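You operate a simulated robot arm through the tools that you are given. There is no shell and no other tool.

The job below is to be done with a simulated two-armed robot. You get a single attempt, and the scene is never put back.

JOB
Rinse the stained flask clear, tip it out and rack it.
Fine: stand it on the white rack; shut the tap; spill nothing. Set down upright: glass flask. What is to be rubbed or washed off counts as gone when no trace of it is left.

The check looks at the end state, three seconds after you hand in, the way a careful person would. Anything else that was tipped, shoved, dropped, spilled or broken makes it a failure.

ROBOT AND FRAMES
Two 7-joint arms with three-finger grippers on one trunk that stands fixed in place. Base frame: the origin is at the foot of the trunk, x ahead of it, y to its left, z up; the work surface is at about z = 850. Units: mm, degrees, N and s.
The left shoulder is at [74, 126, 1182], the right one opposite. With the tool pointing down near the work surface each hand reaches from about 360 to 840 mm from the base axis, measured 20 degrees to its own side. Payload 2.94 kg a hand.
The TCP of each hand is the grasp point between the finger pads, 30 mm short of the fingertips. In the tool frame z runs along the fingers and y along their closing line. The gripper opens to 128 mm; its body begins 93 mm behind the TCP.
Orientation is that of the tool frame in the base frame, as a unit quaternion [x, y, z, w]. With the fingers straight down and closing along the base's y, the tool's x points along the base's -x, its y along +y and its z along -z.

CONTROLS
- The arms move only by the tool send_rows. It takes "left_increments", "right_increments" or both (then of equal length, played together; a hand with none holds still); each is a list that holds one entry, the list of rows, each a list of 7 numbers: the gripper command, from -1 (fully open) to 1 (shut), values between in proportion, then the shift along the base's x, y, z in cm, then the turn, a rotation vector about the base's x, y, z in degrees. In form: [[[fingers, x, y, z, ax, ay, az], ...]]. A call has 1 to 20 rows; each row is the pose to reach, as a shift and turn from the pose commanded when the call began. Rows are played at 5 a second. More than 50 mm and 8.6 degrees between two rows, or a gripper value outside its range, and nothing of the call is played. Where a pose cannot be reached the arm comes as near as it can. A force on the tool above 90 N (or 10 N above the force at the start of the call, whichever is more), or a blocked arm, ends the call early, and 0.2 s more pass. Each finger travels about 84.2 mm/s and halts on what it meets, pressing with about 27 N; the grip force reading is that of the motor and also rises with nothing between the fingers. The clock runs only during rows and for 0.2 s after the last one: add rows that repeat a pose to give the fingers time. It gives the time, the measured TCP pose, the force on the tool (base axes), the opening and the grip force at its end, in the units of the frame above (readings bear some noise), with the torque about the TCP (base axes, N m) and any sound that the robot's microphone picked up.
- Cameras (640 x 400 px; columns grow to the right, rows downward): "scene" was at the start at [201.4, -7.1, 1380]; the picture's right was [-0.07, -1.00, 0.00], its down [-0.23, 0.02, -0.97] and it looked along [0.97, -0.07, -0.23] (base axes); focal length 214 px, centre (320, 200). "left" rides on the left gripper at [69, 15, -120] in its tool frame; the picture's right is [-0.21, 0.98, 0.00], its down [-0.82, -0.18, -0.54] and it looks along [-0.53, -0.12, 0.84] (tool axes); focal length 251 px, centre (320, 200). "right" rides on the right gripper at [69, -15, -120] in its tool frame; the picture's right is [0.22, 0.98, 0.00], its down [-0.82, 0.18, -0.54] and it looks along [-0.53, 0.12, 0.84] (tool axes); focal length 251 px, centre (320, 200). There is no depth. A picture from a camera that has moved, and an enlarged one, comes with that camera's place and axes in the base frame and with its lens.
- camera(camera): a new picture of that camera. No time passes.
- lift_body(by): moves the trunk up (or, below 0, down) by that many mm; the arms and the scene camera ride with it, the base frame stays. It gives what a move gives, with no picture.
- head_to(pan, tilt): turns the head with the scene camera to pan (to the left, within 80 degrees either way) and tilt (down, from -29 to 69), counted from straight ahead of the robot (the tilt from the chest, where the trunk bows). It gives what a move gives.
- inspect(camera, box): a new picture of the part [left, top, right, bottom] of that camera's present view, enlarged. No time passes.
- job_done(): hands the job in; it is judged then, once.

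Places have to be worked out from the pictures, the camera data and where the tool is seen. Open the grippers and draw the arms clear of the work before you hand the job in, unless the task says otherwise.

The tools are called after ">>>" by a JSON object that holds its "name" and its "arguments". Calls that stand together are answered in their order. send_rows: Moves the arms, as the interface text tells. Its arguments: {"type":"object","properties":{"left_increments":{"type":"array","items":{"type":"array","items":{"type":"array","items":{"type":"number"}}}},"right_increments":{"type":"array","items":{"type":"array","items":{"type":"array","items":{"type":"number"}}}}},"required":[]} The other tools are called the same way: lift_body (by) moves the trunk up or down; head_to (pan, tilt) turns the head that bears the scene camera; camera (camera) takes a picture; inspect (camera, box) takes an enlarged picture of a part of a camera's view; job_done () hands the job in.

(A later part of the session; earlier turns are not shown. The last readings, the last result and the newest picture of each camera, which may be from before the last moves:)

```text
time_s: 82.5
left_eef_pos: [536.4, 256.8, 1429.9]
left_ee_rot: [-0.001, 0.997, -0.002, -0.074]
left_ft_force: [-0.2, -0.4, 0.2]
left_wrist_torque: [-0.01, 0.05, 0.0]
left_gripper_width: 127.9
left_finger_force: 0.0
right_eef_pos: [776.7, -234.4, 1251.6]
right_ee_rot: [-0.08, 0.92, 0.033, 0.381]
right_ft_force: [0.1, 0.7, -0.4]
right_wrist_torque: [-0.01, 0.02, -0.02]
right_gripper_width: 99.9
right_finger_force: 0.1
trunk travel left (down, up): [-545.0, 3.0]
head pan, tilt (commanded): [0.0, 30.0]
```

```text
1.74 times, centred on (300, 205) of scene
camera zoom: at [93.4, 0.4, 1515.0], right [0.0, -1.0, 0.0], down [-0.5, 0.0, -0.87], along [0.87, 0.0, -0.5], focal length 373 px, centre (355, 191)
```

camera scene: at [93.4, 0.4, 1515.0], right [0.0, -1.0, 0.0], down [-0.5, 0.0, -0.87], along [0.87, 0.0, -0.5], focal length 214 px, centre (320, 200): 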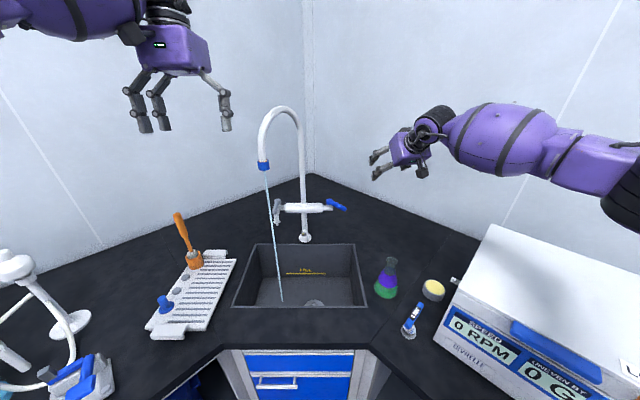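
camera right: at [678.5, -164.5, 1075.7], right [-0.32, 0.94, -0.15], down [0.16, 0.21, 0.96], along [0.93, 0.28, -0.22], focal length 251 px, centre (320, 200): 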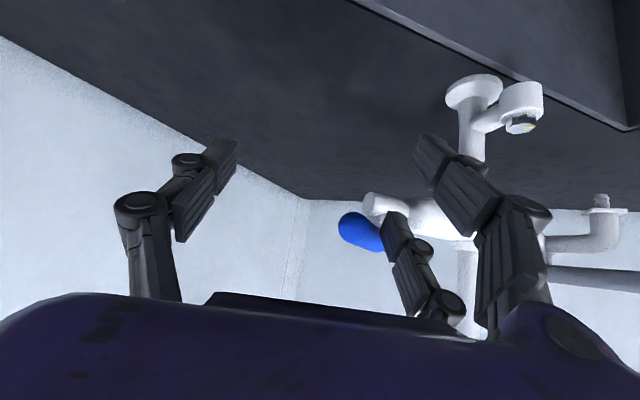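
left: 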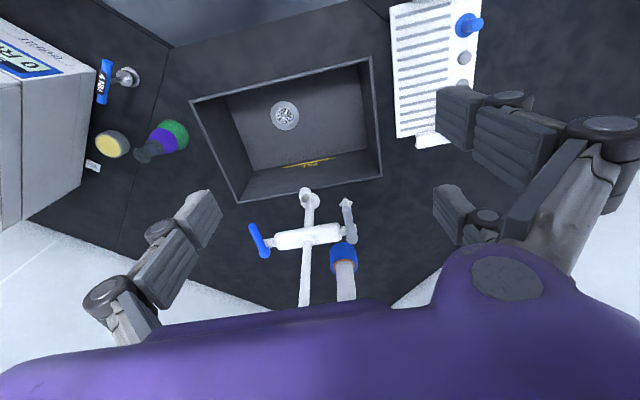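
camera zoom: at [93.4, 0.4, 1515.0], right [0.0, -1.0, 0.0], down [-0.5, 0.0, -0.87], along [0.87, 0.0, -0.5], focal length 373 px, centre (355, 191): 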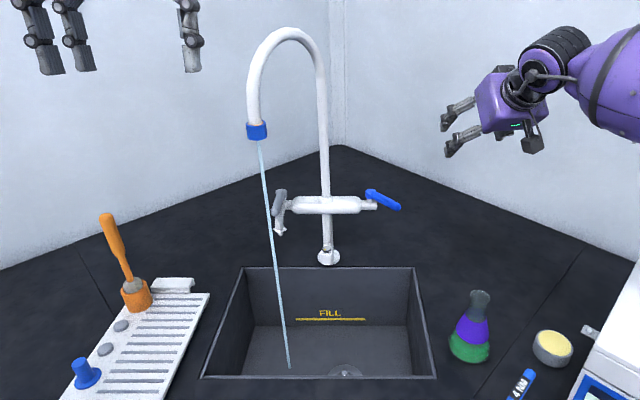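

The tap lever shows open and the hand is clear. I'll use the left wrist camera to triangulate the stream position and the flask more precisely.

>>> {"name": "camera", "arguments": {"camera": "left"}}

>>> {"name": "inspect", "arguments": {"camera": "left", "box": [240, 60, 440, 320]}}

>>> {"name": "inspect", "arguments": {"camera": "scene", "box": [350, 235, 460, 345]}}

```text
taken
camera left: at [486.6, 272.4, 1557.0], right [0.21, 0.98, -0.04], down [0.89, -0.18, 0.41], along [0.4, -0.12, -0.91], focal length 251 px, centre (320, 200)
```

left: 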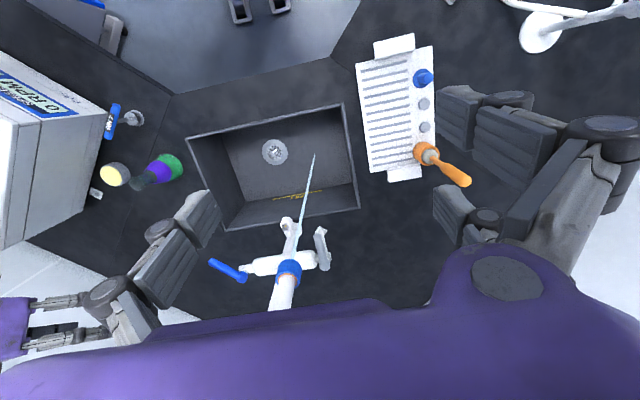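

```text
1.54 times, centred on (340, 190) of left
camera zoom: at [486.6, 272.4, 1557.0], right [0.21, 0.98, -0.04], down [0.89, -0.18, 0.41], along [0.4, -0.12, -0.91], focal length 387 px, centre (289, 215)
```

zoom: 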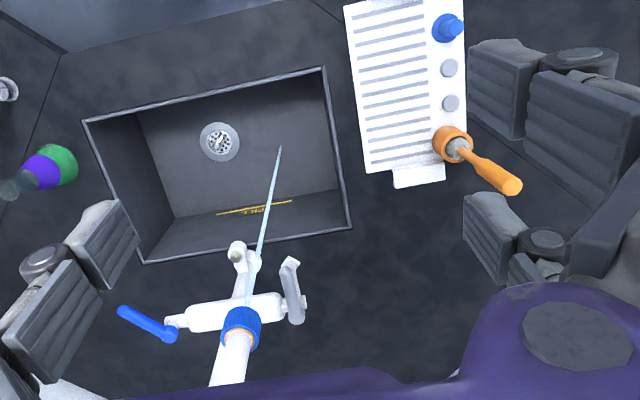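

```text
3.64 times, centred on (405, 290) of scene
camera zoom: at [93.4, 0.4, 1515.0], right [0.0, -1.0, 0.0], down [-0.5, 0.0, -0.87], along [0.87, 0.0, -0.5], focal length 780 px, centre (11, -127)
```

zoom: 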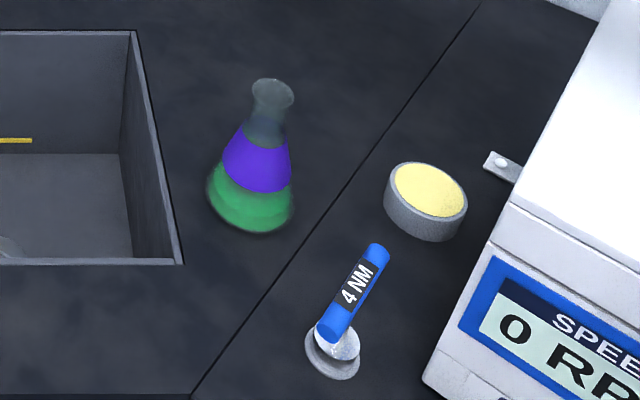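

Triangulated results:
- **Stream:** vertical at about (709, 169), leaving the nozzle near z 1270.
- **Flask:** axis at about (600, −232), mouth at z ≈ 997.
- **Rack slats:** x 460–725, y 345–452.
- **T-handle tool:** at (455, −262, 942), to be avoided.

The right hand will move the flask to the counter strip in front of the sink so the left hand can take it. First I swing the right hand round to approach the flask.

>>> {"name": "send_rows", "arguments": {"right_increments": [[[-1, -3, 0.4, 0, 0, 0, -4], [-1, -6.5, 0.8, 0, 0, 0, -8], [-1, -10, 1.2, -1, 0, 0, -12], [-1, -13.5, 1.6, -3, 0, 0, -16], [-1, -17, 2.0, -5, 0, 0, -20], [-1, -20, 2.4, -7.5, 0, 0, -24], [-1, -23, 2.8, -10, 0, 0, -28], [-1, -25, 2.9, -12, 0, 0, -30], [-1, -25, 2.9, -12, 0, 0, -30]]]}}

>>> {"name": "camera", "arguments": {"camera": "right"}}

>>> {"name": "head_to", "arguments": {"pan": -30, "tilt": 35}}

>>> {"name": "camera", "arguments": {"camera": "scene"}}

```text
time_s: 84.5
left_eef_pos: [536.7, 257.2, 1430.2]
left_ee_rot: [0.0, 0.997, -0.002, -0.073]
left_ft_force: [0.0, 0.4, 0.4]
left_wrist_torque: [0.01, 0.0, 0.02]
left_gripper_width: 127.8
left_finger_force: 0.0
right_eef_pos: [528.2, -206.8, 1131.0]
right_ee_rot: [0.162, 0.909, -0.066, 0.378]
right_ft_force: [1.3, 0.2, 0.5]
right_wrist_torque: [0.0, 0.01, -0.01]
right_gripper_width: 127.9
right_finger_force: 0.2
trunk travel left (down, up): [-545.0, 3.0]
head pan, tilt (commanded): [0.0, 30.0]
```

```text
taken
camera right: at [397.5, -174.9, 1166.7], right [0.19, 0.97, -0.15], down [0.25, 0.1, 0.96], along [0.95, -0.22, -0.22], focal length 251 px, centre (320, 200)
```

right: 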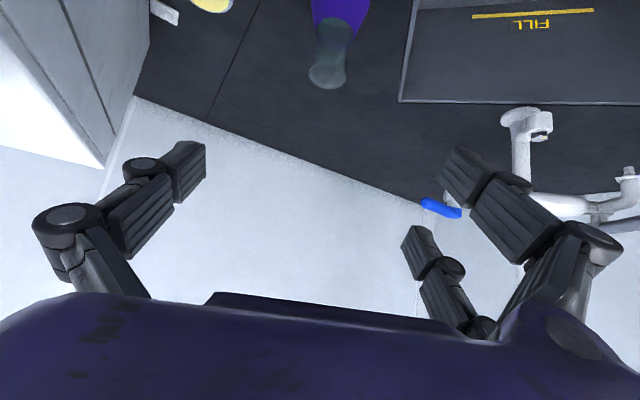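

```text
time_s: 85.5
left_eef_pos: [537.6, 256.6, 1430.1]
left_ee_rot: [-0.002, 0.997, -0.002, -0.074]
left_ft_force: [0.1, -0.4, 0.4]
left_wrist_torque: [-0.01, -0.02, -0.03]
left_gripper_width: 128.0
left_finger_force: 0.0
right_eef_pos: [528.2, -207.0, 1130.8]
right_ee_rot: [0.16, 0.91, -0.066, 0.378]
right_ft_force: [-0.7, 0.1, -0.5]
right_wrist_torque: [0.0, 0.02, -0.03]
right_gripper_width: 127.7
right_finger_force: 0.1
trunk travel left (down, up): [-545.0, 3.0]
head pan, tilt (commanded): [-30.0, 35.0]
```

```text
taken
camera scene: at [78.5, -44.2, 1507.3], right [-0.5, -0.87, 0.0], down [-0.5, 0.29, -0.82], along [0.71, -0.41, -0.57], focal length 214 px, centre (320, 200)
```

scene: 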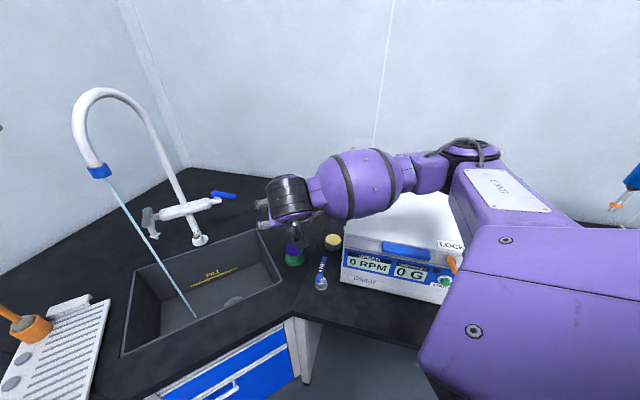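

Reached cleanly, with the elbow still high. I'll go down to the start of the approach line, about 110 mm short of the flask along the finger direction.

>>> {"name": "send_rows", "arguments": {"right_increments": [[[-1, 0, 0, -3, 0, 0, 0], [-1, 0, 0, -6, 0, 0, 0], [-1, 0, 0, -9, 0, 0, 0], [-1, -0.1, 0.1, -12, 0, 0, 0], [-1, -0.1, 0.1, -12, 0, 0, 0]]]}}

>>> {"name": "camera", "arguments": {"camera": "right"}}

>>> {"name": "camera", "arguments": {"camera": "scene"}}

```text
time_s: 86.7
left_eef_pos: [536.0, 257.0, 1430.4]
left_ee_rot: [-0.001, 0.997, -0.002, -0.073]
left_ft_force: [0.0, -0.3, -0.8]
left_wrist_torque: [-0.02, 0.02, 0.0]
left_gripper_width: 127.6
left_finger_force: 0.1
right_eef_pos: [525.7, -205.4, 1011.0]
right_ee_rot: [0.16, 0.91, -0.065, 0.377]
right_ft_force: [0.3, 0.0, -0.4]
right_wrist_torque: [0.02, -0.06, -0.02]
right_gripper_width: 128.2
right_finger_force: 0.0
trunk travel left (down, up): [-545.0, 3.0]
head pan, tilt (commanded): [-30.0, 35.0]
```

```text
taken
camera right: at [395.5, -174.1, 1047.0], right [0.19, 0.97, -0.15], down [0.25, 0.1, 0.96], along [0.95, -0.22, -0.22], focal length 251 px, centre (320, 200)
```

right: 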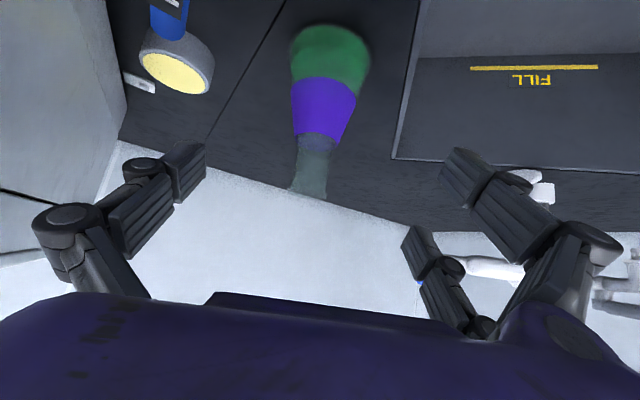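

```text
taken
camera scene: at [78.1, -44.2, 1507.4], right [-0.5, -0.87, 0.0], down [-0.5, 0.29, -0.82], along [0.71, -0.41, -0.57], focal length 214 px, centre (320, 200)
```

scene: 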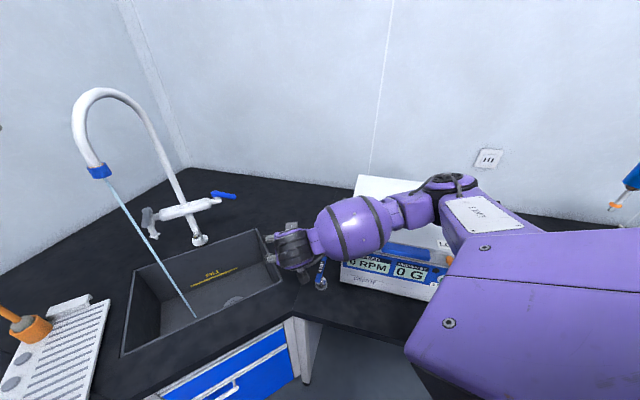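

The flask appears exactly where predicted in the wrist view (mouth at 308, 192), so the approach line is right. I'll slide in along the finger direction.

>>> {"name": "send_rows", "arguments": {"right_increments": [[[-1, 1.83, -0.67, -1.95, 0, 0, 0], [-1, 3.65, -1.33, -3.9, 0, 0, 0], [-1, 5.5, -2.0, -5.85, 0, 0, 0], [-1, 7.4, -2.66, -7.9, 0, 0, 0], [-1, 7.4, -2.66, -7.9, 0, 0, 0]]]}}

>>> {"name": "camera", "arguments": {"camera": "right"}}

>>> {"name": "inspect", "arguments": {"camera": "scene", "box": [220, 180, 420, 320]}}

```text
time_s: 87.9
left_eef_pos: [535.9, 256.1, 1429.8]
left_ee_rot: [-0.001, 0.997, -0.002, -0.073]
left_ft_force: [-0.4, 1.0, 0.1]
left_wrist_torque: [-0.03, 0.01, -0.01]
left_gripper_width: 128.0
left_finger_force: 0.2
right_eef_pos: [600.1, -231.3, 931.2]
right_ee_rot: [0.16, 0.909, -0.065, 0.378]
right_ft_force: [0.9, -0.1, 0.7]
right_wrist_torque: [-0.01, 0.01, 0.02]
right_gripper_width: 128.2
right_finger_force: 0.1
trunk travel left (down, up): [-545.0, 3.0]
head pan, tilt (commanded): [-30.0, 35.0]
```

```text
taken
camera right: at [469.4, -200.4, 967.3], right [0.19, 0.97, -0.15], down [0.25, 0.1, 0.96], along [0.95, -0.22, -0.22], focal length 251 px, centre (320, 200)
```

right: 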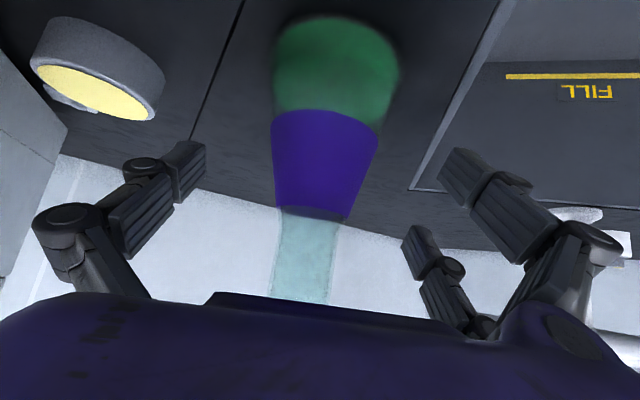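

```text
2.86 times, centred on (320, 250) of scene
camera zoom: at [77.7, -44.2, 1507.4], right [-0.5, -0.87, 0.0], down [-0.5, 0.29, -0.82], along [0.71, -0.41, -0.57], focal length 613 px, centre (320, 57)
```

zoom: 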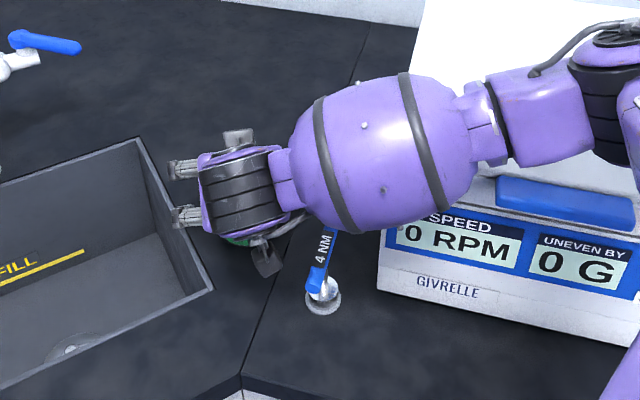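

The flask sits centred between the fingers. I'll close the gripper on it, gradually.

>>> {"name": "send_rows", "arguments": {"right_increments": [[[-0.4, 0, 0, 0, 0, 0, 0], [0.0, 0, 0, 0, 0, 0, 0], [0.3, 0, 0, 0, 0, 0, 0], [0.3, 0, 0, 0, 0, 0, 0]]]}}

>>> {"name": "camera", "arguments": {"camera": "right"}}

```text
time_s: 88.9
left_eef_pos: [536.3, 255.8, 1429.9]
left_ee_rot: [-0.001, 0.997, -0.002, -0.072]
left_ft_force: [-0.1, -0.1, -0.5]
left_wrist_torque: [0.01, 0.0, 0.01]
left_gripper_width: 128.2
left_finger_force: 0.1
right_eef_pos: [602.0, -231.7, 931.9]
right_ee_rot: [0.16, 0.909, -0.065, 0.38]
right_ft_force: [1.4, 1.5, 6.6]
right_wrist_torque: [0.32, -0.24, -0.07]
right_gripper_width: 59.1
right_finger_force: 27.2
trunk travel left (down, up): [-545.0, 3.0]
head pan, tilt (commanded): [-30.0, 35.0]
```

```text
taken
camera right: at [470.2, -199.8, 968.6], right [0.19, 0.97, -0.15], down [0.24, 0.1, 0.96], along [0.95, -0.22, -0.22], focal length 251 px, centre (320, 200)
```

right: 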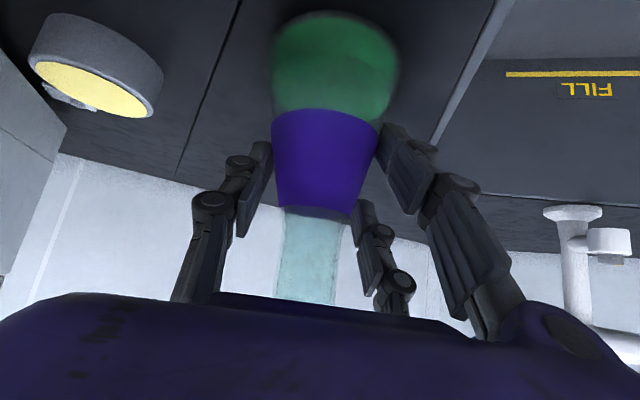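

Thumb and lower finger have met the glass, with the upper finger close to the neck. I'll close a bit further for a firm hold.

>>> {"name": "send_rows", "arguments": {"right_increments": [[[0.6, 0, 0, 0, 0, 0, 0], [0.8, 0, 0, 0, 0, 0, 0], [0.8, 0, 0, 0, 0, 0, 0]]]}}

>>> {"name": "camera", "arguments": {"camera": "right"}}

```text
time_s: 89.7
left_eef_pos: [534.8, 257.1, 1429.8]
left_ee_rot: [-0.001, 0.997, -0.002, -0.073]
left_ft_force: [0.0, 0.5, -0.3]
left_wrist_torque: [0.0, 0.02, 0.02]
left_gripper_width: 127.9
left_finger_force: 0.1
right_eef_pos: [601.0, -230.8, 932.9]
right_ee_rot: [0.161, 0.909, -0.066, 0.38]
right_ft_force: [3.7, 1.3, 11.2]
right_wrist_torque: [0.51, -0.5, -0.09]
right_gripper_width: 58.7
right_finger_force: 27.4
trunk travel left (down, up): [-545.0, 3.0]
head pan, tilt (commanded): [-30.0, 35.0]
```

```text
taken
camera right: at [470.1, -199.8, 968.6], right [0.19, 0.97, -0.15], down [0.24, 0.1, 0.96], along [0.95, -0.22, -0.22], focal length 251 px, centre (320, 200)
```

right: 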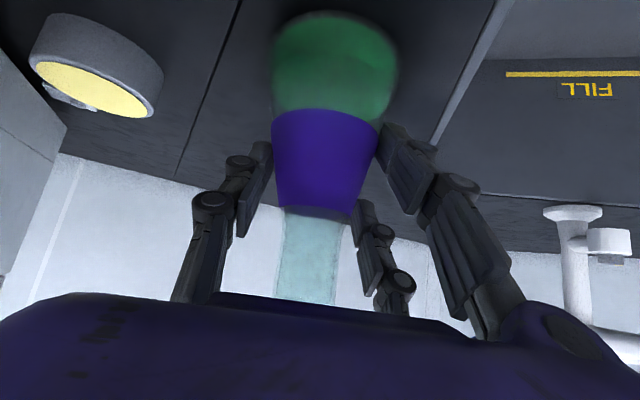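

The lower finger and thumb hold the cone, but the upper finger does not reach the neck because all fingers move together. I'll reopen a little and roll the hand about 12° so the finger pair lies along the flask's slanted side. Then I'll close again for a true three-point grip.

>>> {"name": "send_rows", "arguments": {"right_increments": [[[0.0, 0, 0, 0, 0, 0, 0], [-0.4, 0, 0, 0, 0, 0, 0], [-0.4, 0, 0, 0, 4.0, -1.45, -4.2], [-0.4, 0, 0, 0, 8.0, -2.9, -8.5], [-0.4, 0, 0, 0, 8.0, -2.9, -8.5], [0.0, 0, 0, 0, 8.0, -2.9, -8.5], [0.4, 0, 0, 0, 8.0, -2.9, -8.5], [0.8, 0, 0, 0, 8.0, -2.9, -8.5], [0.8, 0, 0, 0, 8.0, -2.9, -8.5]]]}}

>>> {"name": "camera", "arguments": {"camera": "right"}}

```text
time_s: 91.7
left_eef_pos: [536.6, 255.1, 1429.8]
left_ee_rot: [-0.001, 0.997, -0.002, -0.073]
left_ft_force: [0.2, 1.0, 0.3]
left_wrist_torque: [-0.01, -0.01, 0.02]
left_gripper_width: 128.0
left_finger_force: 0.1
right_eef_pos: [600.1, -232.4, 929.2]
right_ee_rot: [0.256, 0.888, -0.027, 0.382]
right_ft_force: [-0.8, -0.2, -0.5]
right_wrist_torque: [-0.02, 0.02, -0.05]
right_gripper_width: 59.4
right_finger_force: 26.7
trunk travel left (down, up): [-545.0, 3.0]
head pan, tilt (commanded): [-30.0, 35.0]
```

```text
taken
camera right: at [474.1, -186.9, 965.9], right [0.34, 0.94, 0.0], down [0.2, -0.07, 0.98], along [0.92, -0.33, -0.21], focal length 251 px, centre (320, 200)
```

right: 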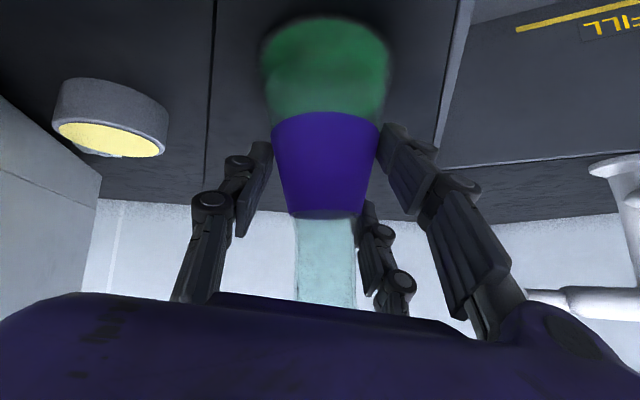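

The hand-to-flask force is now near zero and all the fingers look close to the glass. I'll zoom in to verify contacts.

>>> {"name": "inspect", "arguments": {"camera": "right", "box": [180, 90, 480, 320]}}

```text
1.74 times, centred on (330, 205) of right
camera zoom: at [474.1, -186.9, 965.9], right [0.34, 0.94, 0.0], down [0.2, -0.07, 0.98], along [0.92, -0.33, -0.21], focal length 437 px, centre (303, 191)
```

zoom: 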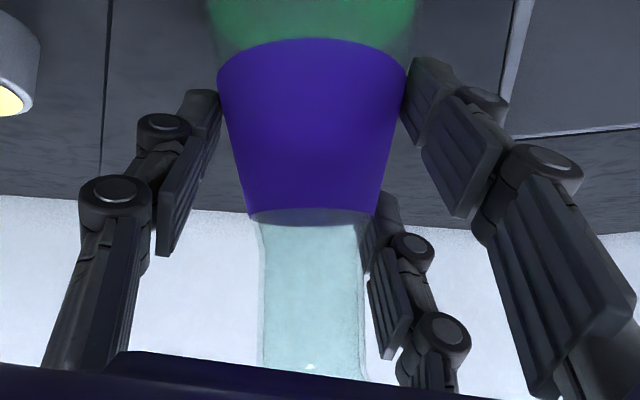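

Thumb and lower finger pinch the cone and the upper finger sits at the neck. I'll lift 25 mm slowly and check that the flask comes up straight.

>>> {"name": "send_rows", "arguments": {"right_increments": [[[0.8, 0, 0, 0.5, 0, 0, 0], [0.8, 0, 0, 1.2, 0, 0, 0], [0.8, 0, 0, 2.0, 0, 0, 0], [0.8, 0, 0, 2.5, 0, 0, 0], [0.8, 0, 0, 2.5, 0, 0, 0]]]}}

>>> {"name": "camera", "arguments": {"camera": "right"}}

>>> {"name": "inspect", "arguments": {"camera": "scene", "box": [220, 180, 420, 320]}}

```text
time_s: 92.9
left_eef_pos: [537.4, 256.3, 1428.8]
left_ee_rot: [-0.001, 0.997, -0.001, -0.073]
left_ft_force: [-1.4, -0.7, 0.1]
left_wrist_torque: [0.0, -0.03, -0.01]
left_gripper_width: 128.1
left_finger_force: 0.1
right_eef_pos: [600.7, -232.6, 956.0]
right_ee_rot: [0.256, 0.888, -0.027, 0.382]
right_ft_force: [-0.3, 0.2, -2.5]
right_wrist_torque: [0.01, 0.02, -0.03]
right_gripper_width: 58.6
right_finger_force: 27.0
trunk travel left (down, up): [-545.0, 3.0]
head pan, tilt (commanded): [-30.0, 35.0]
```

```text
taken
camera right: at [474.1, -187.1, 990.7], right [0.34, 0.94, 0.0], down [0.2, -0.07, 0.98], along [0.92, -0.33, -0.21], focal length 251 px, centre (320, 200)
```

right: 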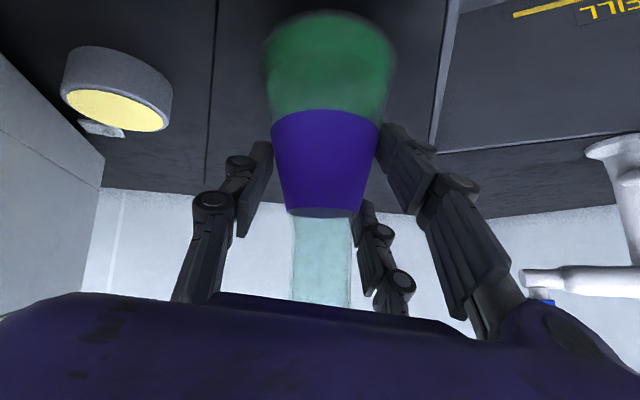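

```text
2.86 times, centred on (320, 250) of scene
camera zoom: at [78.6, -44.4, 1507.3], right [-0.5, -0.87, 0.0], down [-0.5, 0.29, -0.82], along [0.71, -0.41, -0.57], focal length 613 px, centre (320, 57)
```

zoom: 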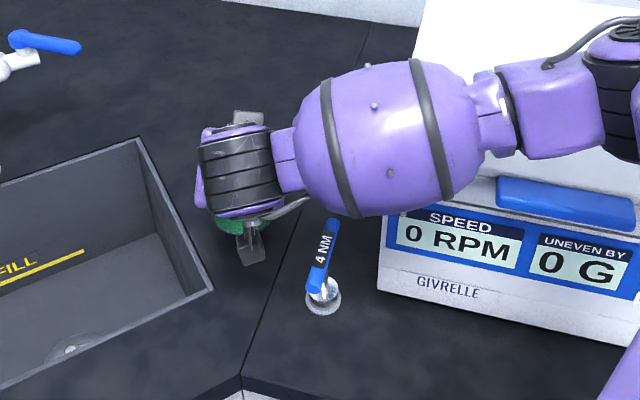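

The flask is lifted, weighs about 250 g and hangs straight. I'll raise it and carry it to the counter strip in front of the sink, turning the hand to point left for handover.

>>> {"name": "send_rows", "arguments": {"right_increments": [[[0.8, 0, 0, 2.7, 0, 0, 0], [0.8, 0, 0, 5.4, 0, 0, 0], [0.8, -1.8, 3.3, 5.4, 0, 0, 7.8], [0.8, -3.7, 6.6, 5.4, 0, 0, 15.7], [0.8, -5.5, 9.9, 5.4, 0, 0, 23.6], [0.8, -7.3, 13.3, 5.4, 0, 0, 31.4], [0.8, -9.1, 16.6, 5.4, 0, 0, 39.3], [0.8, -11.0, 19.9, 5.4, 0, 0, 47.1], [0.8, -12.8, 23.2, 5.4, 0, 0, 55], [0.8, -12.8, 23.2, 5.4, 0, 0, 55]]]}}

>>> {"name": "head_to", "arguments": {"pan": 0, "tilt": 45}}

>>> {"name": "camera", "arguments": {"camera": "scene"}}

>>> {"name": "camera", "arguments": {"camera": "right"}}

```text
time_s: 95.1
left_eef_pos: [537.8, 255.3, 1429.8]
left_ee_rot: [-0.001, 0.997, -0.001, -0.073]
left_ft_force: [0.3, 0.5, -0.4]
left_wrist_torque: [0.01, 0.0, 0.02]
left_gripper_width: 128.0
left_finger_force: 0.1
right_eef_pos: [472.6, 0.2, 1009.9]
right_ee_rot: [-0.184, 0.905, 0.154, 0.352]
right_ft_force: [-0.2, 0.5, -2.3]
right_wrist_torque: [0.01, 0.04, 0.0]
right_gripper_width: 58.7
right_finger_force: 27.0
trunk travel left (down, up): [-545.0, 3.0]
head pan, tilt (commanded): [-30.0, 35.0]
```

```text
time_s: 96.0
left_eef_pos: [537.8, 256.9, 1429.1]
left_ee_rot: [-0.001, 0.997, -0.003, -0.074]
left_ft_force: [-0.1, -0.8, 0.0]
left_wrist_torque: [-0.03, -0.01, -0.02]
left_gripper_width: 128.0
left_finger_force: 0.1
right_eef_pos: [474.1, 1.0, 1010.2]
right_ee_rot: [-0.183, 0.906, 0.153, 0.351]
right_ft_force: [-0.7, 0.7, -0.9]
right_wrist_torque: [-0.01, -0.03, 0.05]
right_gripper_width: 58.3
right_finger_force: 27.0
trunk travel left (down, up): [-545.0, 3.0]
head pan, tilt (commanded): [0.0, 45.0]
```

```text
taken
camera scene: at [83.5, -0.4, 1492.5], right [0.0, -1.0, 0.0], down [-0.71, 0.0, -0.71], along [0.71, 0.0, -0.71], focal length 214 px, centre (320, 200)
```

scene: 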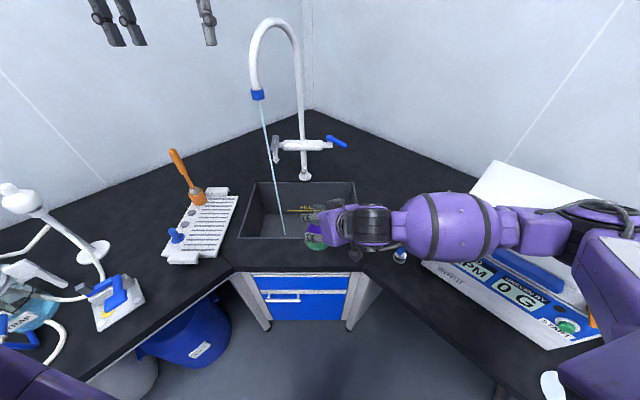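

```text
taken
camera right: at [363.6, -77.1, 1044.3], right [-0.58, 0.82, 0.0], down [0.17, 0.12, 0.98], along [0.8, 0.56, -0.21], focal length 251 px, centre (320, 200)
```

right: 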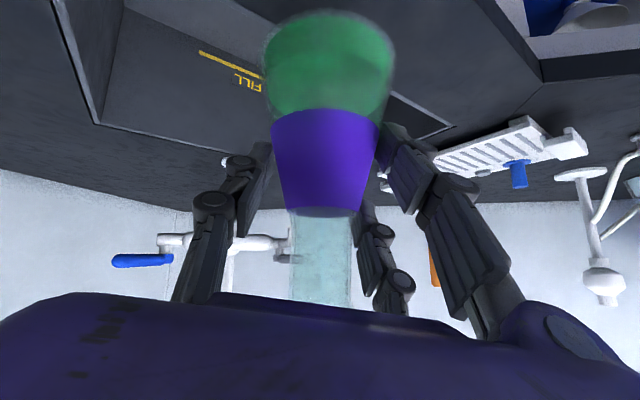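

The flask is now over the counter strip in front of the sink, which runs from x ≈ 402 to 523. I'll lower it there, centred at x ≈ 465, and stop just above the surface.

>>> {"name": "send_rows", "arguments": {"right_increments": [[[0.8, -0.4, 0, -2.5, 0, 0, 0], [0.8, -0.8, 0, -5.0, 0, 0, 0], [0.8, -0.8, 0, -7.0, 0, 0, 0], [0.8, -0.8, 0, -7.5, 0, 0, 0], [0.8, -0.8, 0, -7.8, 0, 0, 0], [0.8, -0.8, 0, -7.8, 0, 0, 0]]]}}

>>> {"name": "camera", "arguments": {"camera": "scene"}}

>>> {"name": "inspect", "arguments": {"camera": "scene", "box": [240, 190, 400, 310]}}

```text
time_s: 97.5
left_eef_pos: [536.3, 256.0, 1429.8]
left_ee_rot: [-0.002, 0.997, -0.002, -0.072]
left_ft_force: [-1.2, 0.4, 0.6]
left_wrist_torque: [0.03, 0.0, -0.02]
left_gripper_width: 127.9
left_finger_force: 0.1
right_eef_pos: [467.3, -0.3, 934.8]
right_ee_rot: [-0.184, 0.904, 0.154, 0.354]
right_ft_force: [-0.8, 1.1, 8.7]
right_wrist_torque: [-0.3, -0.17, 0.01]
right_gripper_width: 57.8
right_finger_force: 27.0
trunk travel left (down, up): [-545.0, 3.0]
head pan, tilt (commanded): [0.0, 45.0]
```

```text
taken
camera scene: at [82.3, -0.2, 1492.7], right [0.0, -1.0, 0.0], down [-0.71, 0.0, -0.71], along [0.71, 0.0, -0.71], focal length 214 px, centre (320, 200)
```

scene: 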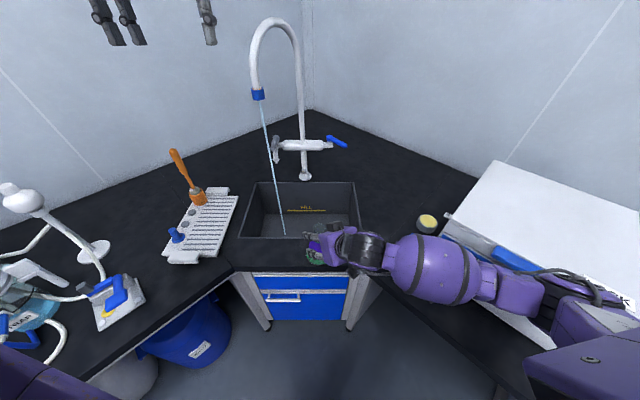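

```text
3.33 times, centred on (320, 250) of scene
camera zoom: at [82.3, -0.2, 1492.7], right [0.0, -1.0, 0.0], down [-0.71, 0.0, -0.71], along [0.71, 0.0, -0.71], focal length 715 px, centre (320, 33)
```

zoom: 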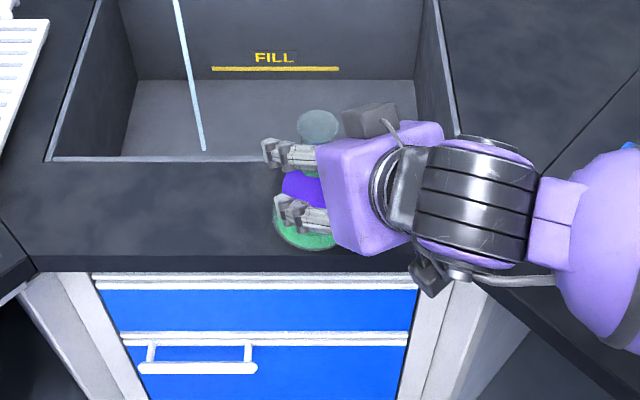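

The base has touched down at TCP z ≈ 935, with clear margin to the front edge. I'll relax the downward press and open the fingers slowly.

>>> {"name": "send_rows", "arguments": {"right_increments": [[[0.8, 0, 0, 0.2, 0, 0, 0], [0.2, 0, 0, 0.2, 0, 0, 0], [0.0, 0, 0, 0.2, 0, 0, 0], [-0.2, 0, 0, 0.2, 0, 0, 0], [-0.5, 0, 0, 0.2, 0, 0, 0], [-1, 0, 0, 0.2, 0, 0, 0], [-1, 0, 0, 0.2, 0, 0, 0]]]}}

>>> {"name": "camera", "arguments": {"camera": "right"}}

>>> {"name": "inspect", "arguments": {"camera": "scene", "box": [240, 190, 400, 310]}}

```text
time_s: 99.0
left_eef_pos: [537.0, 256.6, 1429.5]
left_ee_rot: [-0.001, 0.997, -0.002, -0.074]
left_ft_force: [0.1, -0.4, -0.4]
left_wrist_torque: [-0.01, -0.03, 0.01]
left_gripper_width: 128.2
left_finger_force: 0.1
right_eef_pos: [465.9, -1.8, 934.2]
right_ee_rot: [-0.184, 0.905, 0.153, 0.352]
right_ft_force: [0.9, -0.7, -0.1]
right_wrist_torque: [0.04, -0.02, -0.03]
right_gripper_width: 127.5
right_finger_force: 0.0
trunk travel left (down, up): [-545.0, 3.0]
head pan, tilt (commanded): [0.0, 45.0]
```

```text
taken
camera right: at [355.2, -78.8, 968.7], right [-0.58, 0.82, 0.0], down [0.17, 0.12, 0.98], along [0.8, 0.56, -0.21], focal length 251 px, centre (320, 200)
```

right: 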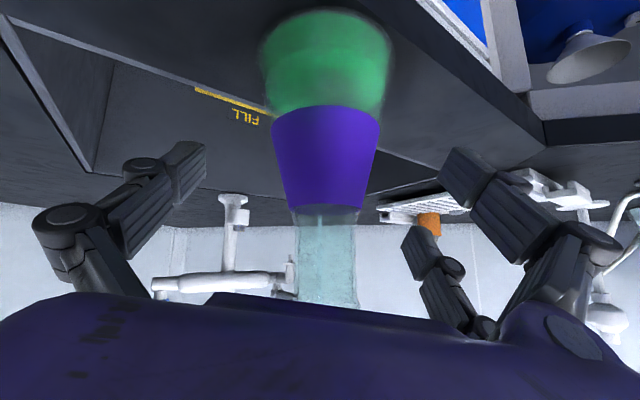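

```text
3.33 times, centred on (320, 250) of scene
camera zoom: at [83.4, -0.3, 1492.5], right [0.0, -1.0, 0.0], down [-0.71, 0.0, -0.71], along [0.71, 0.0, -0.71], focal length 715 px, centre (320, 33)
```

zoom: 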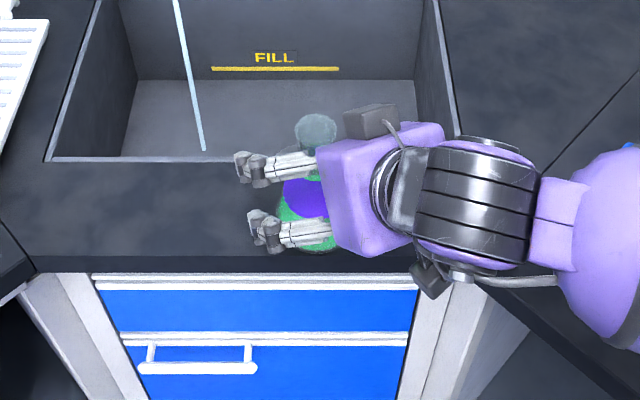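

The flask stands free and upright on the strip. I'll withdraw the right hand along its approach line and then up.

>>> {"name": "send_rows", "arguments": {"right_increments": [[[-1, -1.6, -1.1, 1.95, 0, 0, 0], [-1, -3.2, -2.25, 3.9, 0, 0, 0], [-1, -4.8, -3.4, 5.85, 0, 0, 0], [-1, -6.4, -4.5, 7.8, 0, 0, 0], [-1, -6.4, -5.5, 11, 0, 0, 0], [-1, -6.4, -7, 15, 0, 0, 0], [-1, -5, -9, 19, 0, 0, 0], [-1, -2, -11, 23, 0, 0, 0], [-1, 1, -13, 26, 0, 0, 0], [-1, 1, -13, 26, 0, 0, 0]]]}}

>>> {"name": "camera", "arguments": {"camera": "scene"}}

```text
refused: row 8 steps farther than a row can; nothing moved
```

```text
taken
camera scene: at [83.4, -0.3, 1492.5], right [0.0, -1.0, 0.0], down [-0.71, 0.0, -0.71], along [0.71, 0.0, -0.71], focal length 214 px, centre (320, 200)
```

scene: 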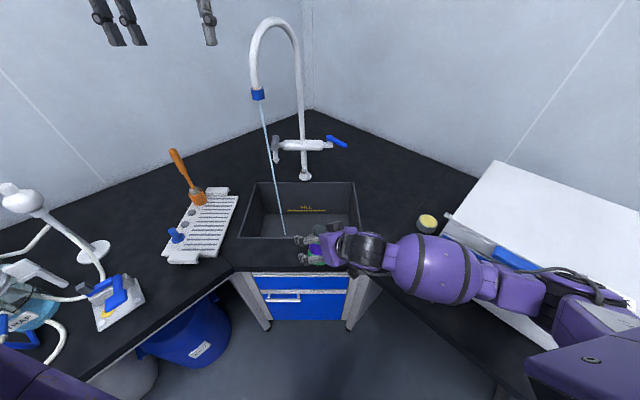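

One row stepped too far, so nothing moved. I'll resend the withdrawal with smaller steps.

>>> {"name": "send_rows", "arguments": {"right_increments": [[[-1, -1.6, -1.1, 1.95, 0, 0, 0], [-1, -3.2, -2.25, 3.9, 0, 0, 0], [-1, -4.8, -3.4, 5.85, 0, 0, 0], [-1, -6.4, -4.5, 7.8, 0, 0, 0], [-1, -6.4, -5.5, 11, 0, 0, 0], [-1, -6.4, -7, 15, 0, 0, 0], [-1, -5, -9, 18.5, 0, 0, 0], [-1, -3, -11, 22, 0, 0, 0], [-1, -1, -13, 25, 0, 0, 0], [-1, -1, -13, 26, 0, 0, 0]]]}}

>>> {"name": "camera", "arguments": {"camera": "scene"}}

>>> {"name": "inspect", "arguments": {"camera": "scene", "box": [240, 190, 400, 310]}}

```text
time_s: 101.2
left_eef_pos: [536.5, 258.1, 1429.5]
left_ee_rot: [-0.002, 0.997, -0.003, -0.073]
left_ft_force: [-0.5, 0.4, -0.4]
left_wrist_torque: [-0.07, 0.03, 0.04]
left_gripper_width: 128.0
left_finger_force: 0.1
right_eef_pos: [455.0, -127.9, 1194.8]
right_ee_rot: [-0.184, 0.905, 0.154, 0.351]
right_ft_force: [-0.2, -0.2, 0.4]
right_wrist_torque: [-0.08, 0.03, -0.03]
right_gripper_width: 128.1
right_finger_force: 0.0
right hand out of reach, approached as far as the arm can: row 6, 7
trunk travel left (down, up): [-545.0, 3.0]
head pan, tilt (commanded): [0.0, 45.0]
```

```text
taken
camera scene: at [83.4, 2.3, 1492.5], right [0.0, -1.0, 0.0], down [-0.71, 0.0, -0.71], along [0.71, 0.0, -0.71], focal length 214 px, centre (320, 200)
```

scene: 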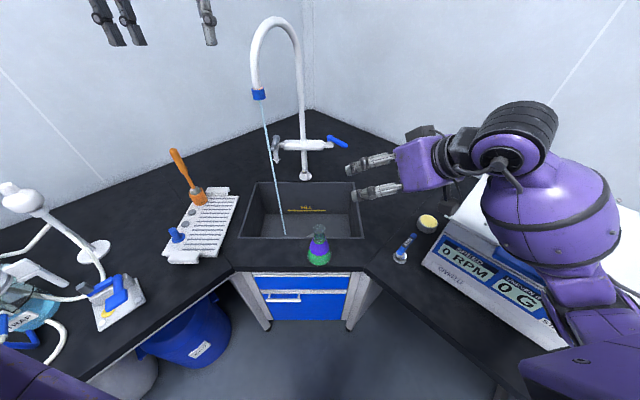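

```text
3.33 times, centred on (320, 250) of scene
camera zoom: at [83.4, 2.3, 1492.5], right [0.0, -1.0, 0.0], down [-0.71, 0.0, -0.71], along [0.71, 0.0, -0.71], focal length 715 px, centre (320, 33)
```

zoom: 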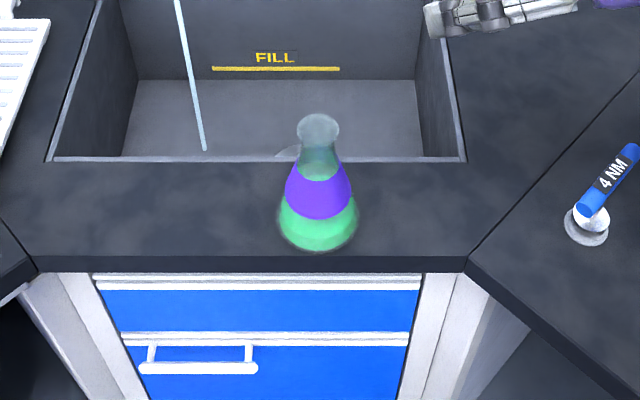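

The flask stands upright at about (464, 4). Now I'll park the right hand on the right near the tap, well clear, in its earlier pose.

>>> {"name": "send_rows", "arguments": {"right_increments": [[[-1, 4, -1.3, 1.5, -1.0, -0.4, -2.1], [-1, 8, -2.6, 3, -2.0, -0.8, -4.1], [-1, 12, -3.9, 4.5, -3.0, -1.2, -6.2], [-1, 16, -5.3, 5.7, -4.0, -1.6, -8.2], [-1, 20, -6.6, 5.7, -5.0, -2.0, -10.3], [-1, 24, -7.9, 5.7, -6.0, -2.4, -12.4], [-1, 28, -9.2, 5.7, -7.0, -2.8, -14.4], [-1, 32, -10.6, 5.7, -8.0, -3.2, -16.5], [-1, 32, -10.6, 5.7, -8.0, -3.2, -16.5]]]}}

>>> {"name": "camera", "arguments": {"camera": "scene"}}

>>> {"name": "camera", "arguments": {"camera": "left"}}

```text
time_s: 103.2
left_eef_pos: [535.8, 255.0, 1429.2]
left_ee_rot: [-0.002, 0.997, -0.002, -0.073]
left_ft_force: [-0.8, 0.0, 0.2]
left_wrist_torque: [0.01, -0.02, -0.03]
left_gripper_width: 127.9
left_finger_force: 0.1
right_eef_pos: [776.8, -237.6, 1254.0]
right_ee_rot: [-0.079, 0.92, 0.033, 0.382]
right_ft_force: [0.2, -0.3, -0.6]
right_wrist_torque: [0.02, -0.02, 0.04]
right_gripper_width: 128.1
right_finger_force: 0.0
trunk travel left (down, up): [-545.0, 3.0]
head pan, tilt (commanded): [0.0, 45.0]
```

```text
taken
camera scene: at [82.6, -0.7, 1492.6], right [0.0, -1.0, 0.0], down [-0.71, 0.0, -0.71], along [0.71, 0.0, -0.71], focal length 214 px, centre (320, 200)
```

scene: 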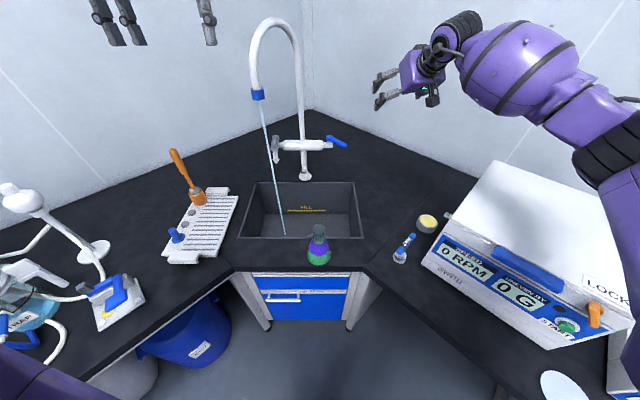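

```text
taken
camera left: at [484.7, 271.2, 1558.2], right [0.21, 0.98, -0.03], down [0.89, -0.18, 0.42], along [0.4, -0.12, -0.91], focal length 251 px, centre (320, 200)
```

left: 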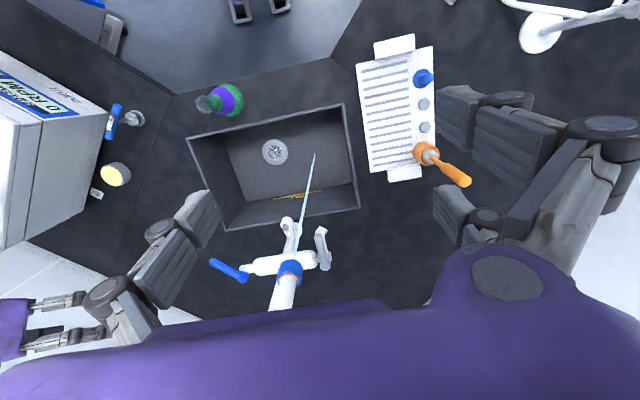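

The latch looks right, the sink is draining, and the flask stands alone. Now the left hand: I'll bring it over the flask in a mirrored pose (pointing right-forward, pitched 45°, rolled 12°), staying high first.

>>> {"name": "send_rows", "arguments": {"left_increments": [[[-1, -0.7, -2.5, -2.5, -1.23, -5.33, -4.43], [-1, -1.4, -5.0, -5.0, -2.46, -10.66, -8.86], [-1, -2.2, -7.5, -8.0, -3.7, -16.0, -13.3], [-1, -2.9, -10.0, -11.0, -4.9, -21.3, -17.7], [-1, -3.6, -12.5, -14.0, -6.15, -26.65, -22.15], [-1, -4.3, -15.0, -17.0, -7.4, -32.0, -26.6], [-1, -5.0, -17.5, -20.0, -8.6, -37.3, -31.0], [-1, -5.8, -20.0, -23.0, -9.85, -42.6, -35.4], [-1, -6.5, -22.5, -26.0, -11.1, -48.0, -39.9], [-1, -7.2, -25.1, -28.0, -12.3, -53.3, -44.3], [-1, -7.2, -25.1, -28.0, -12.3, -53.3, -44.3]]]}}

>>> {"name": "camera", "arguments": {"camera": "scene"}}

>>> {"name": "camera", "arguments": {"camera": "left"}}

```text
time_s: 105.7
left_eef_pos: [464.0, 4.0, 1152.6]
left_ee_rot: [0.369, 0.847, -0.075, 0.376]
left_ft_force: [0.0, 0.5, 0.0]
left_wrist_torque: [0.0, 0.0, 0.0]
left_gripper_width: 127.8
left_finger_force: 0.0
right_eef_pos: [777.9, -237.2, 1253.6]
right_ee_rot: [-0.08, 0.921, 0.033, 0.381]
right_ft_force: [-0.7, -0.1, -0.5]
right_wrist_torque: [0.02, -0.04, -0.01]
right_gripper_width: 127.9
right_finger_force: 0.0
trunk travel left (down, up): [-545.0, 3.0]
head pan, tilt (commanded): [0.0, 45.0]
```

```text
taken
camera scene: at [83.2, 0.0, 1492.6], right [0.0, -1.0, 0.0], down [-0.71, 0.0, -0.71], along [0.71, 0.0, -0.71], focal length 214 px, centre (320, 200)
```

scene: 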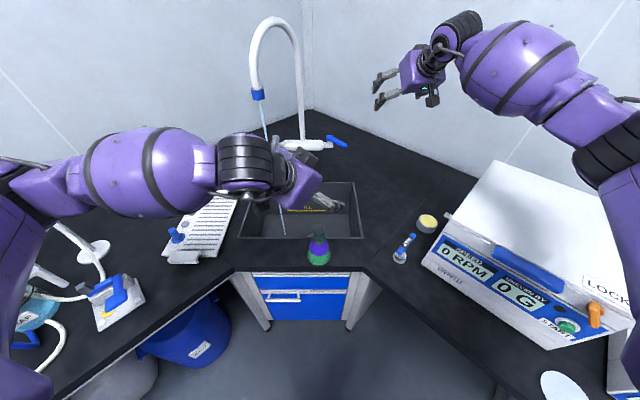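

```text
taken
camera left: at [373.5, 103.5, 1191.6], right [0.76, 0.58, 0.29], down [-0.07, -0.38, 0.92], along [0.64, -0.72, -0.25], focal length 251 px, centre (320, 200)
```

left: 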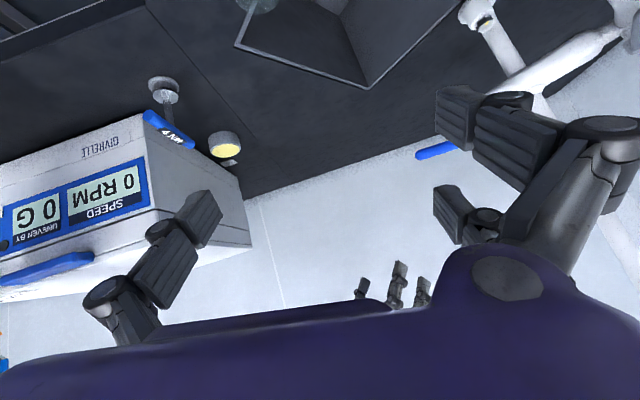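

The left hand is right above the flask. I'll descend part-way and check the alignment in its wrist camera.

>>> {"name": "send_rows", "arguments": {"left_increments": [[[-1, 0, 0, -3.5, 0, 0, 0], [-1, 0, 0, -7, 0, 0, 0], [-1, 0, 0, -10, 0, 0, 0], [-1, 0, 0, -12.5, 0, 0, 0], [-1, 0, 0, -12.5, 0, 0, 0]]]}}

>>> {"name": "camera", "arguments": {"camera": "left"}}

>>> {"name": "inspect", "arguments": {"camera": "scene", "box": [200, 160, 400, 310]}}

```text
time_s: 106.8
left_eef_pos: [463.8, 5.9, 1027.5]
left_ee_rot: [0.369, 0.847, -0.077, 0.375]
left_ft_force: [-0.3, 0.0, 0.5]
left_wrist_torque: [0.01, 0.04, -0.01]
left_gripper_width: 127.9
left_finger_force: 0.0
right_eef_pos: [777.1, -238.2, 1252.6]
right_ee_rot: [-0.08, 0.92, 0.033, 0.382]
right_ft_force: [0.3, 0.4, -0.5]
right_wrist_torque: [0.01, -0.01, 0.01]
right_gripper_width: 127.9
right_finger_force: 0.2
trunk travel left (down, up): [-545.0, 3.0]
head pan, tilt (commanded): [0.0, 45.0]
```

```text
taken
camera left: at [374.0, 104.4, 1066.2], right [0.76, 0.58, 0.29], down [-0.07, -0.38, 0.92], along [0.64, -0.72, -0.25], focal length 251 px, centre (320, 200)
```

left: 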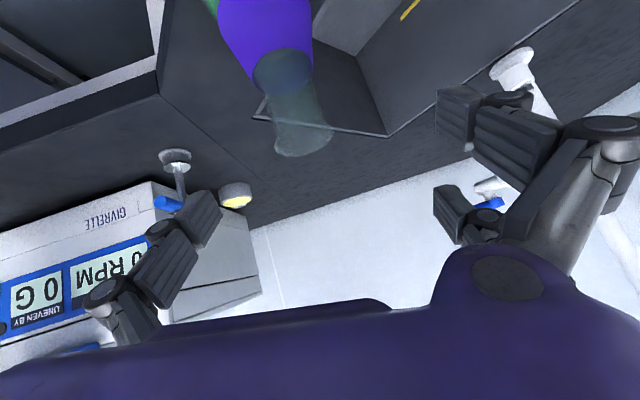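

```text
2.67 times, centred on (300, 235) of scene
camera zoom: at [83.2, -0.5, 1492.6], right [0.0, -1.0, 0.0], down [-0.71, 0.0, -0.71], along [0.71, 0.0, -0.71], focal length 572 px, centre (373, 107)
```

zoom: 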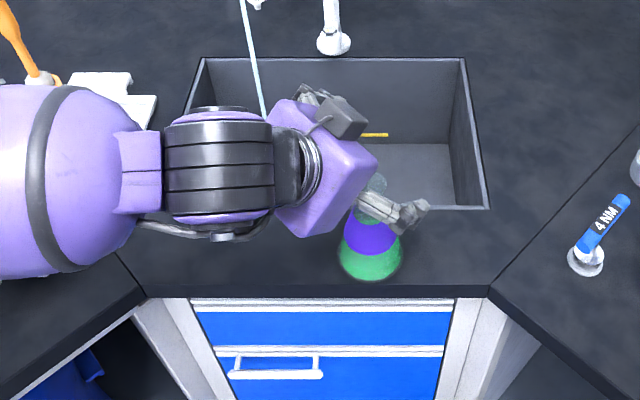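

The mouth appears exactly where predicted (303, 150), so the hand is centred on the flask. I'll descend to the grasp height.

>>> {"name": "send_rows", "arguments": {"left_increments": [[[-1, 0, -0.1, -3, 0, 0, 0], [-1, 0, -0.1, -6, 0, 0, 0], [-1, 0, -0.1, -8, 0, 0, 0], [-1, 0, -0.1, -9.4, 0, 0, 0], [-1, 0, -0.1, -9.4, 0, 0, 0]]]}}

>>> {"name": "camera", "arguments": {"camera": "left"}}

```text
time_s: 108.0
left_eef_pos: [463.5, 5.3, 930.6]
left_ee_rot: [0.368, 0.847, -0.075, 0.375]
left_ft_force: [0.5, 0.5, 0.0]
left_wrist_torque: [0.01, 0.04, 0.0]
left_gripper_width: 127.9
left_finger_force: 0.0
right_eef_pos: [776.8, -238.3, 1252.6]
right_ee_rot: [-0.08, 0.92, 0.033, 0.382]
right_ft_force: [1.1, 0.4, -0.4]
right_wrist_torque: [0.0, 0.02, -0.03]
right_gripper_width: 128.2
right_finger_force: 0.0
trunk travel left (down, up): [-545.0, 3.0]
head pan, tilt (commanded): [0.0, 45.0]
```

```text
taken
camera left: at [373.5, 103.1, 969.6], right [0.76, 0.58, 0.29], down [-0.07, -0.38, 0.92], along [0.64, -0.72, -0.25], focal length 251 px, centre (320, 200)
```

left: 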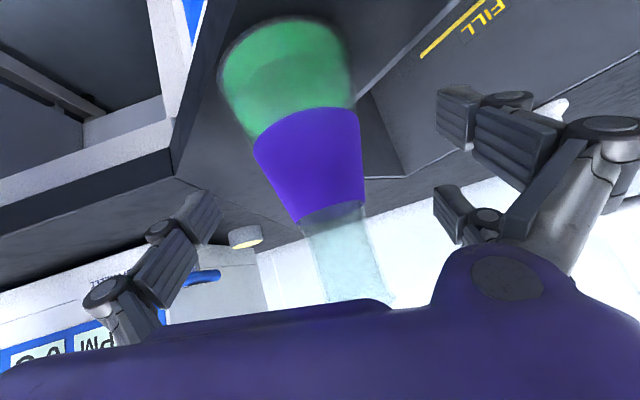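

The flask's slanted side now runs parallel to the finger pair. I'll close the left gripper on it gradually.

>>> {"name": "send_rows", "arguments": {"left_increments": [[[-0.5, 0, 0, 0, 0, 0, 0], [-0.1, 0, 0, 0, 0, 0, 0], [0.2, 0, 0, 0, 0, 0, 0], [0.5, 0, 0, 0, 0, 0, 0], [0.8, 0, 0, 0, 0, 0, 0], [0.8, 0, 0, 0, 0, 0, 0]]]}}

>>> {"name": "camera", "arguments": {"camera": "left"}}

>>> {"name": "inspect", "arguments": {"camera": "scene", "box": [200, 160, 400, 310]}}

```text
time_s: 109.5
left_eef_pos: [463.3, 4.9, 930.6]
left_ee_rot: [0.369, 0.847, -0.076, 0.375]
left_ft_force: [0.4, 0.0, 0.7]
left_wrist_torque: [0.05, -0.02, 0.06]
left_gripper_width: 59.2
left_finger_force: 27.1
right_eef_pos: [777.8, -237.3, 1252.4]
right_ee_rot: [-0.079, 0.92, 0.033, 0.382]
right_ft_force: [0.1, 0.5, 0.5]
right_wrist_torque: [-0.01, 0.0, -0.01]
right_gripper_width: 128.0
right_finger_force: 0.0
trunk travel left (down, up): [-545.0, 3.0]
head pan, tilt (commanded): [0.0, 45.0]
```

```text
taken
camera left: at [373.2, 103.2, 970.0], right [0.76, 0.58, 0.29], down [-0.07, -0.38, 0.92], along [0.64, -0.72, -0.25], focal length 251 px, centre (320, 200)
```

left: 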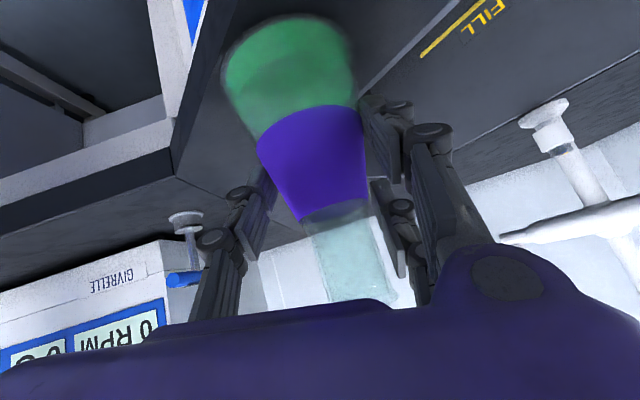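

```text
2.67 times, centred on (300, 235) of scene
camera zoom: at [83.3, -0.3, 1492.5], right [0.0, -1.0, 0.0], down [-0.71, 0.0, -0.71], along [0.71, 0.0, -0.71], focal length 572 px, centre (373, 107)
```

zoom: 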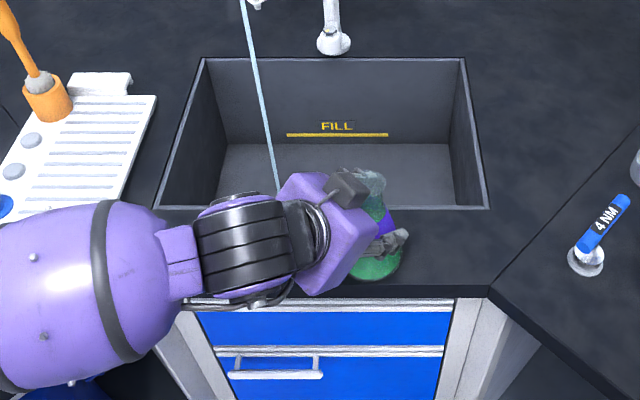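

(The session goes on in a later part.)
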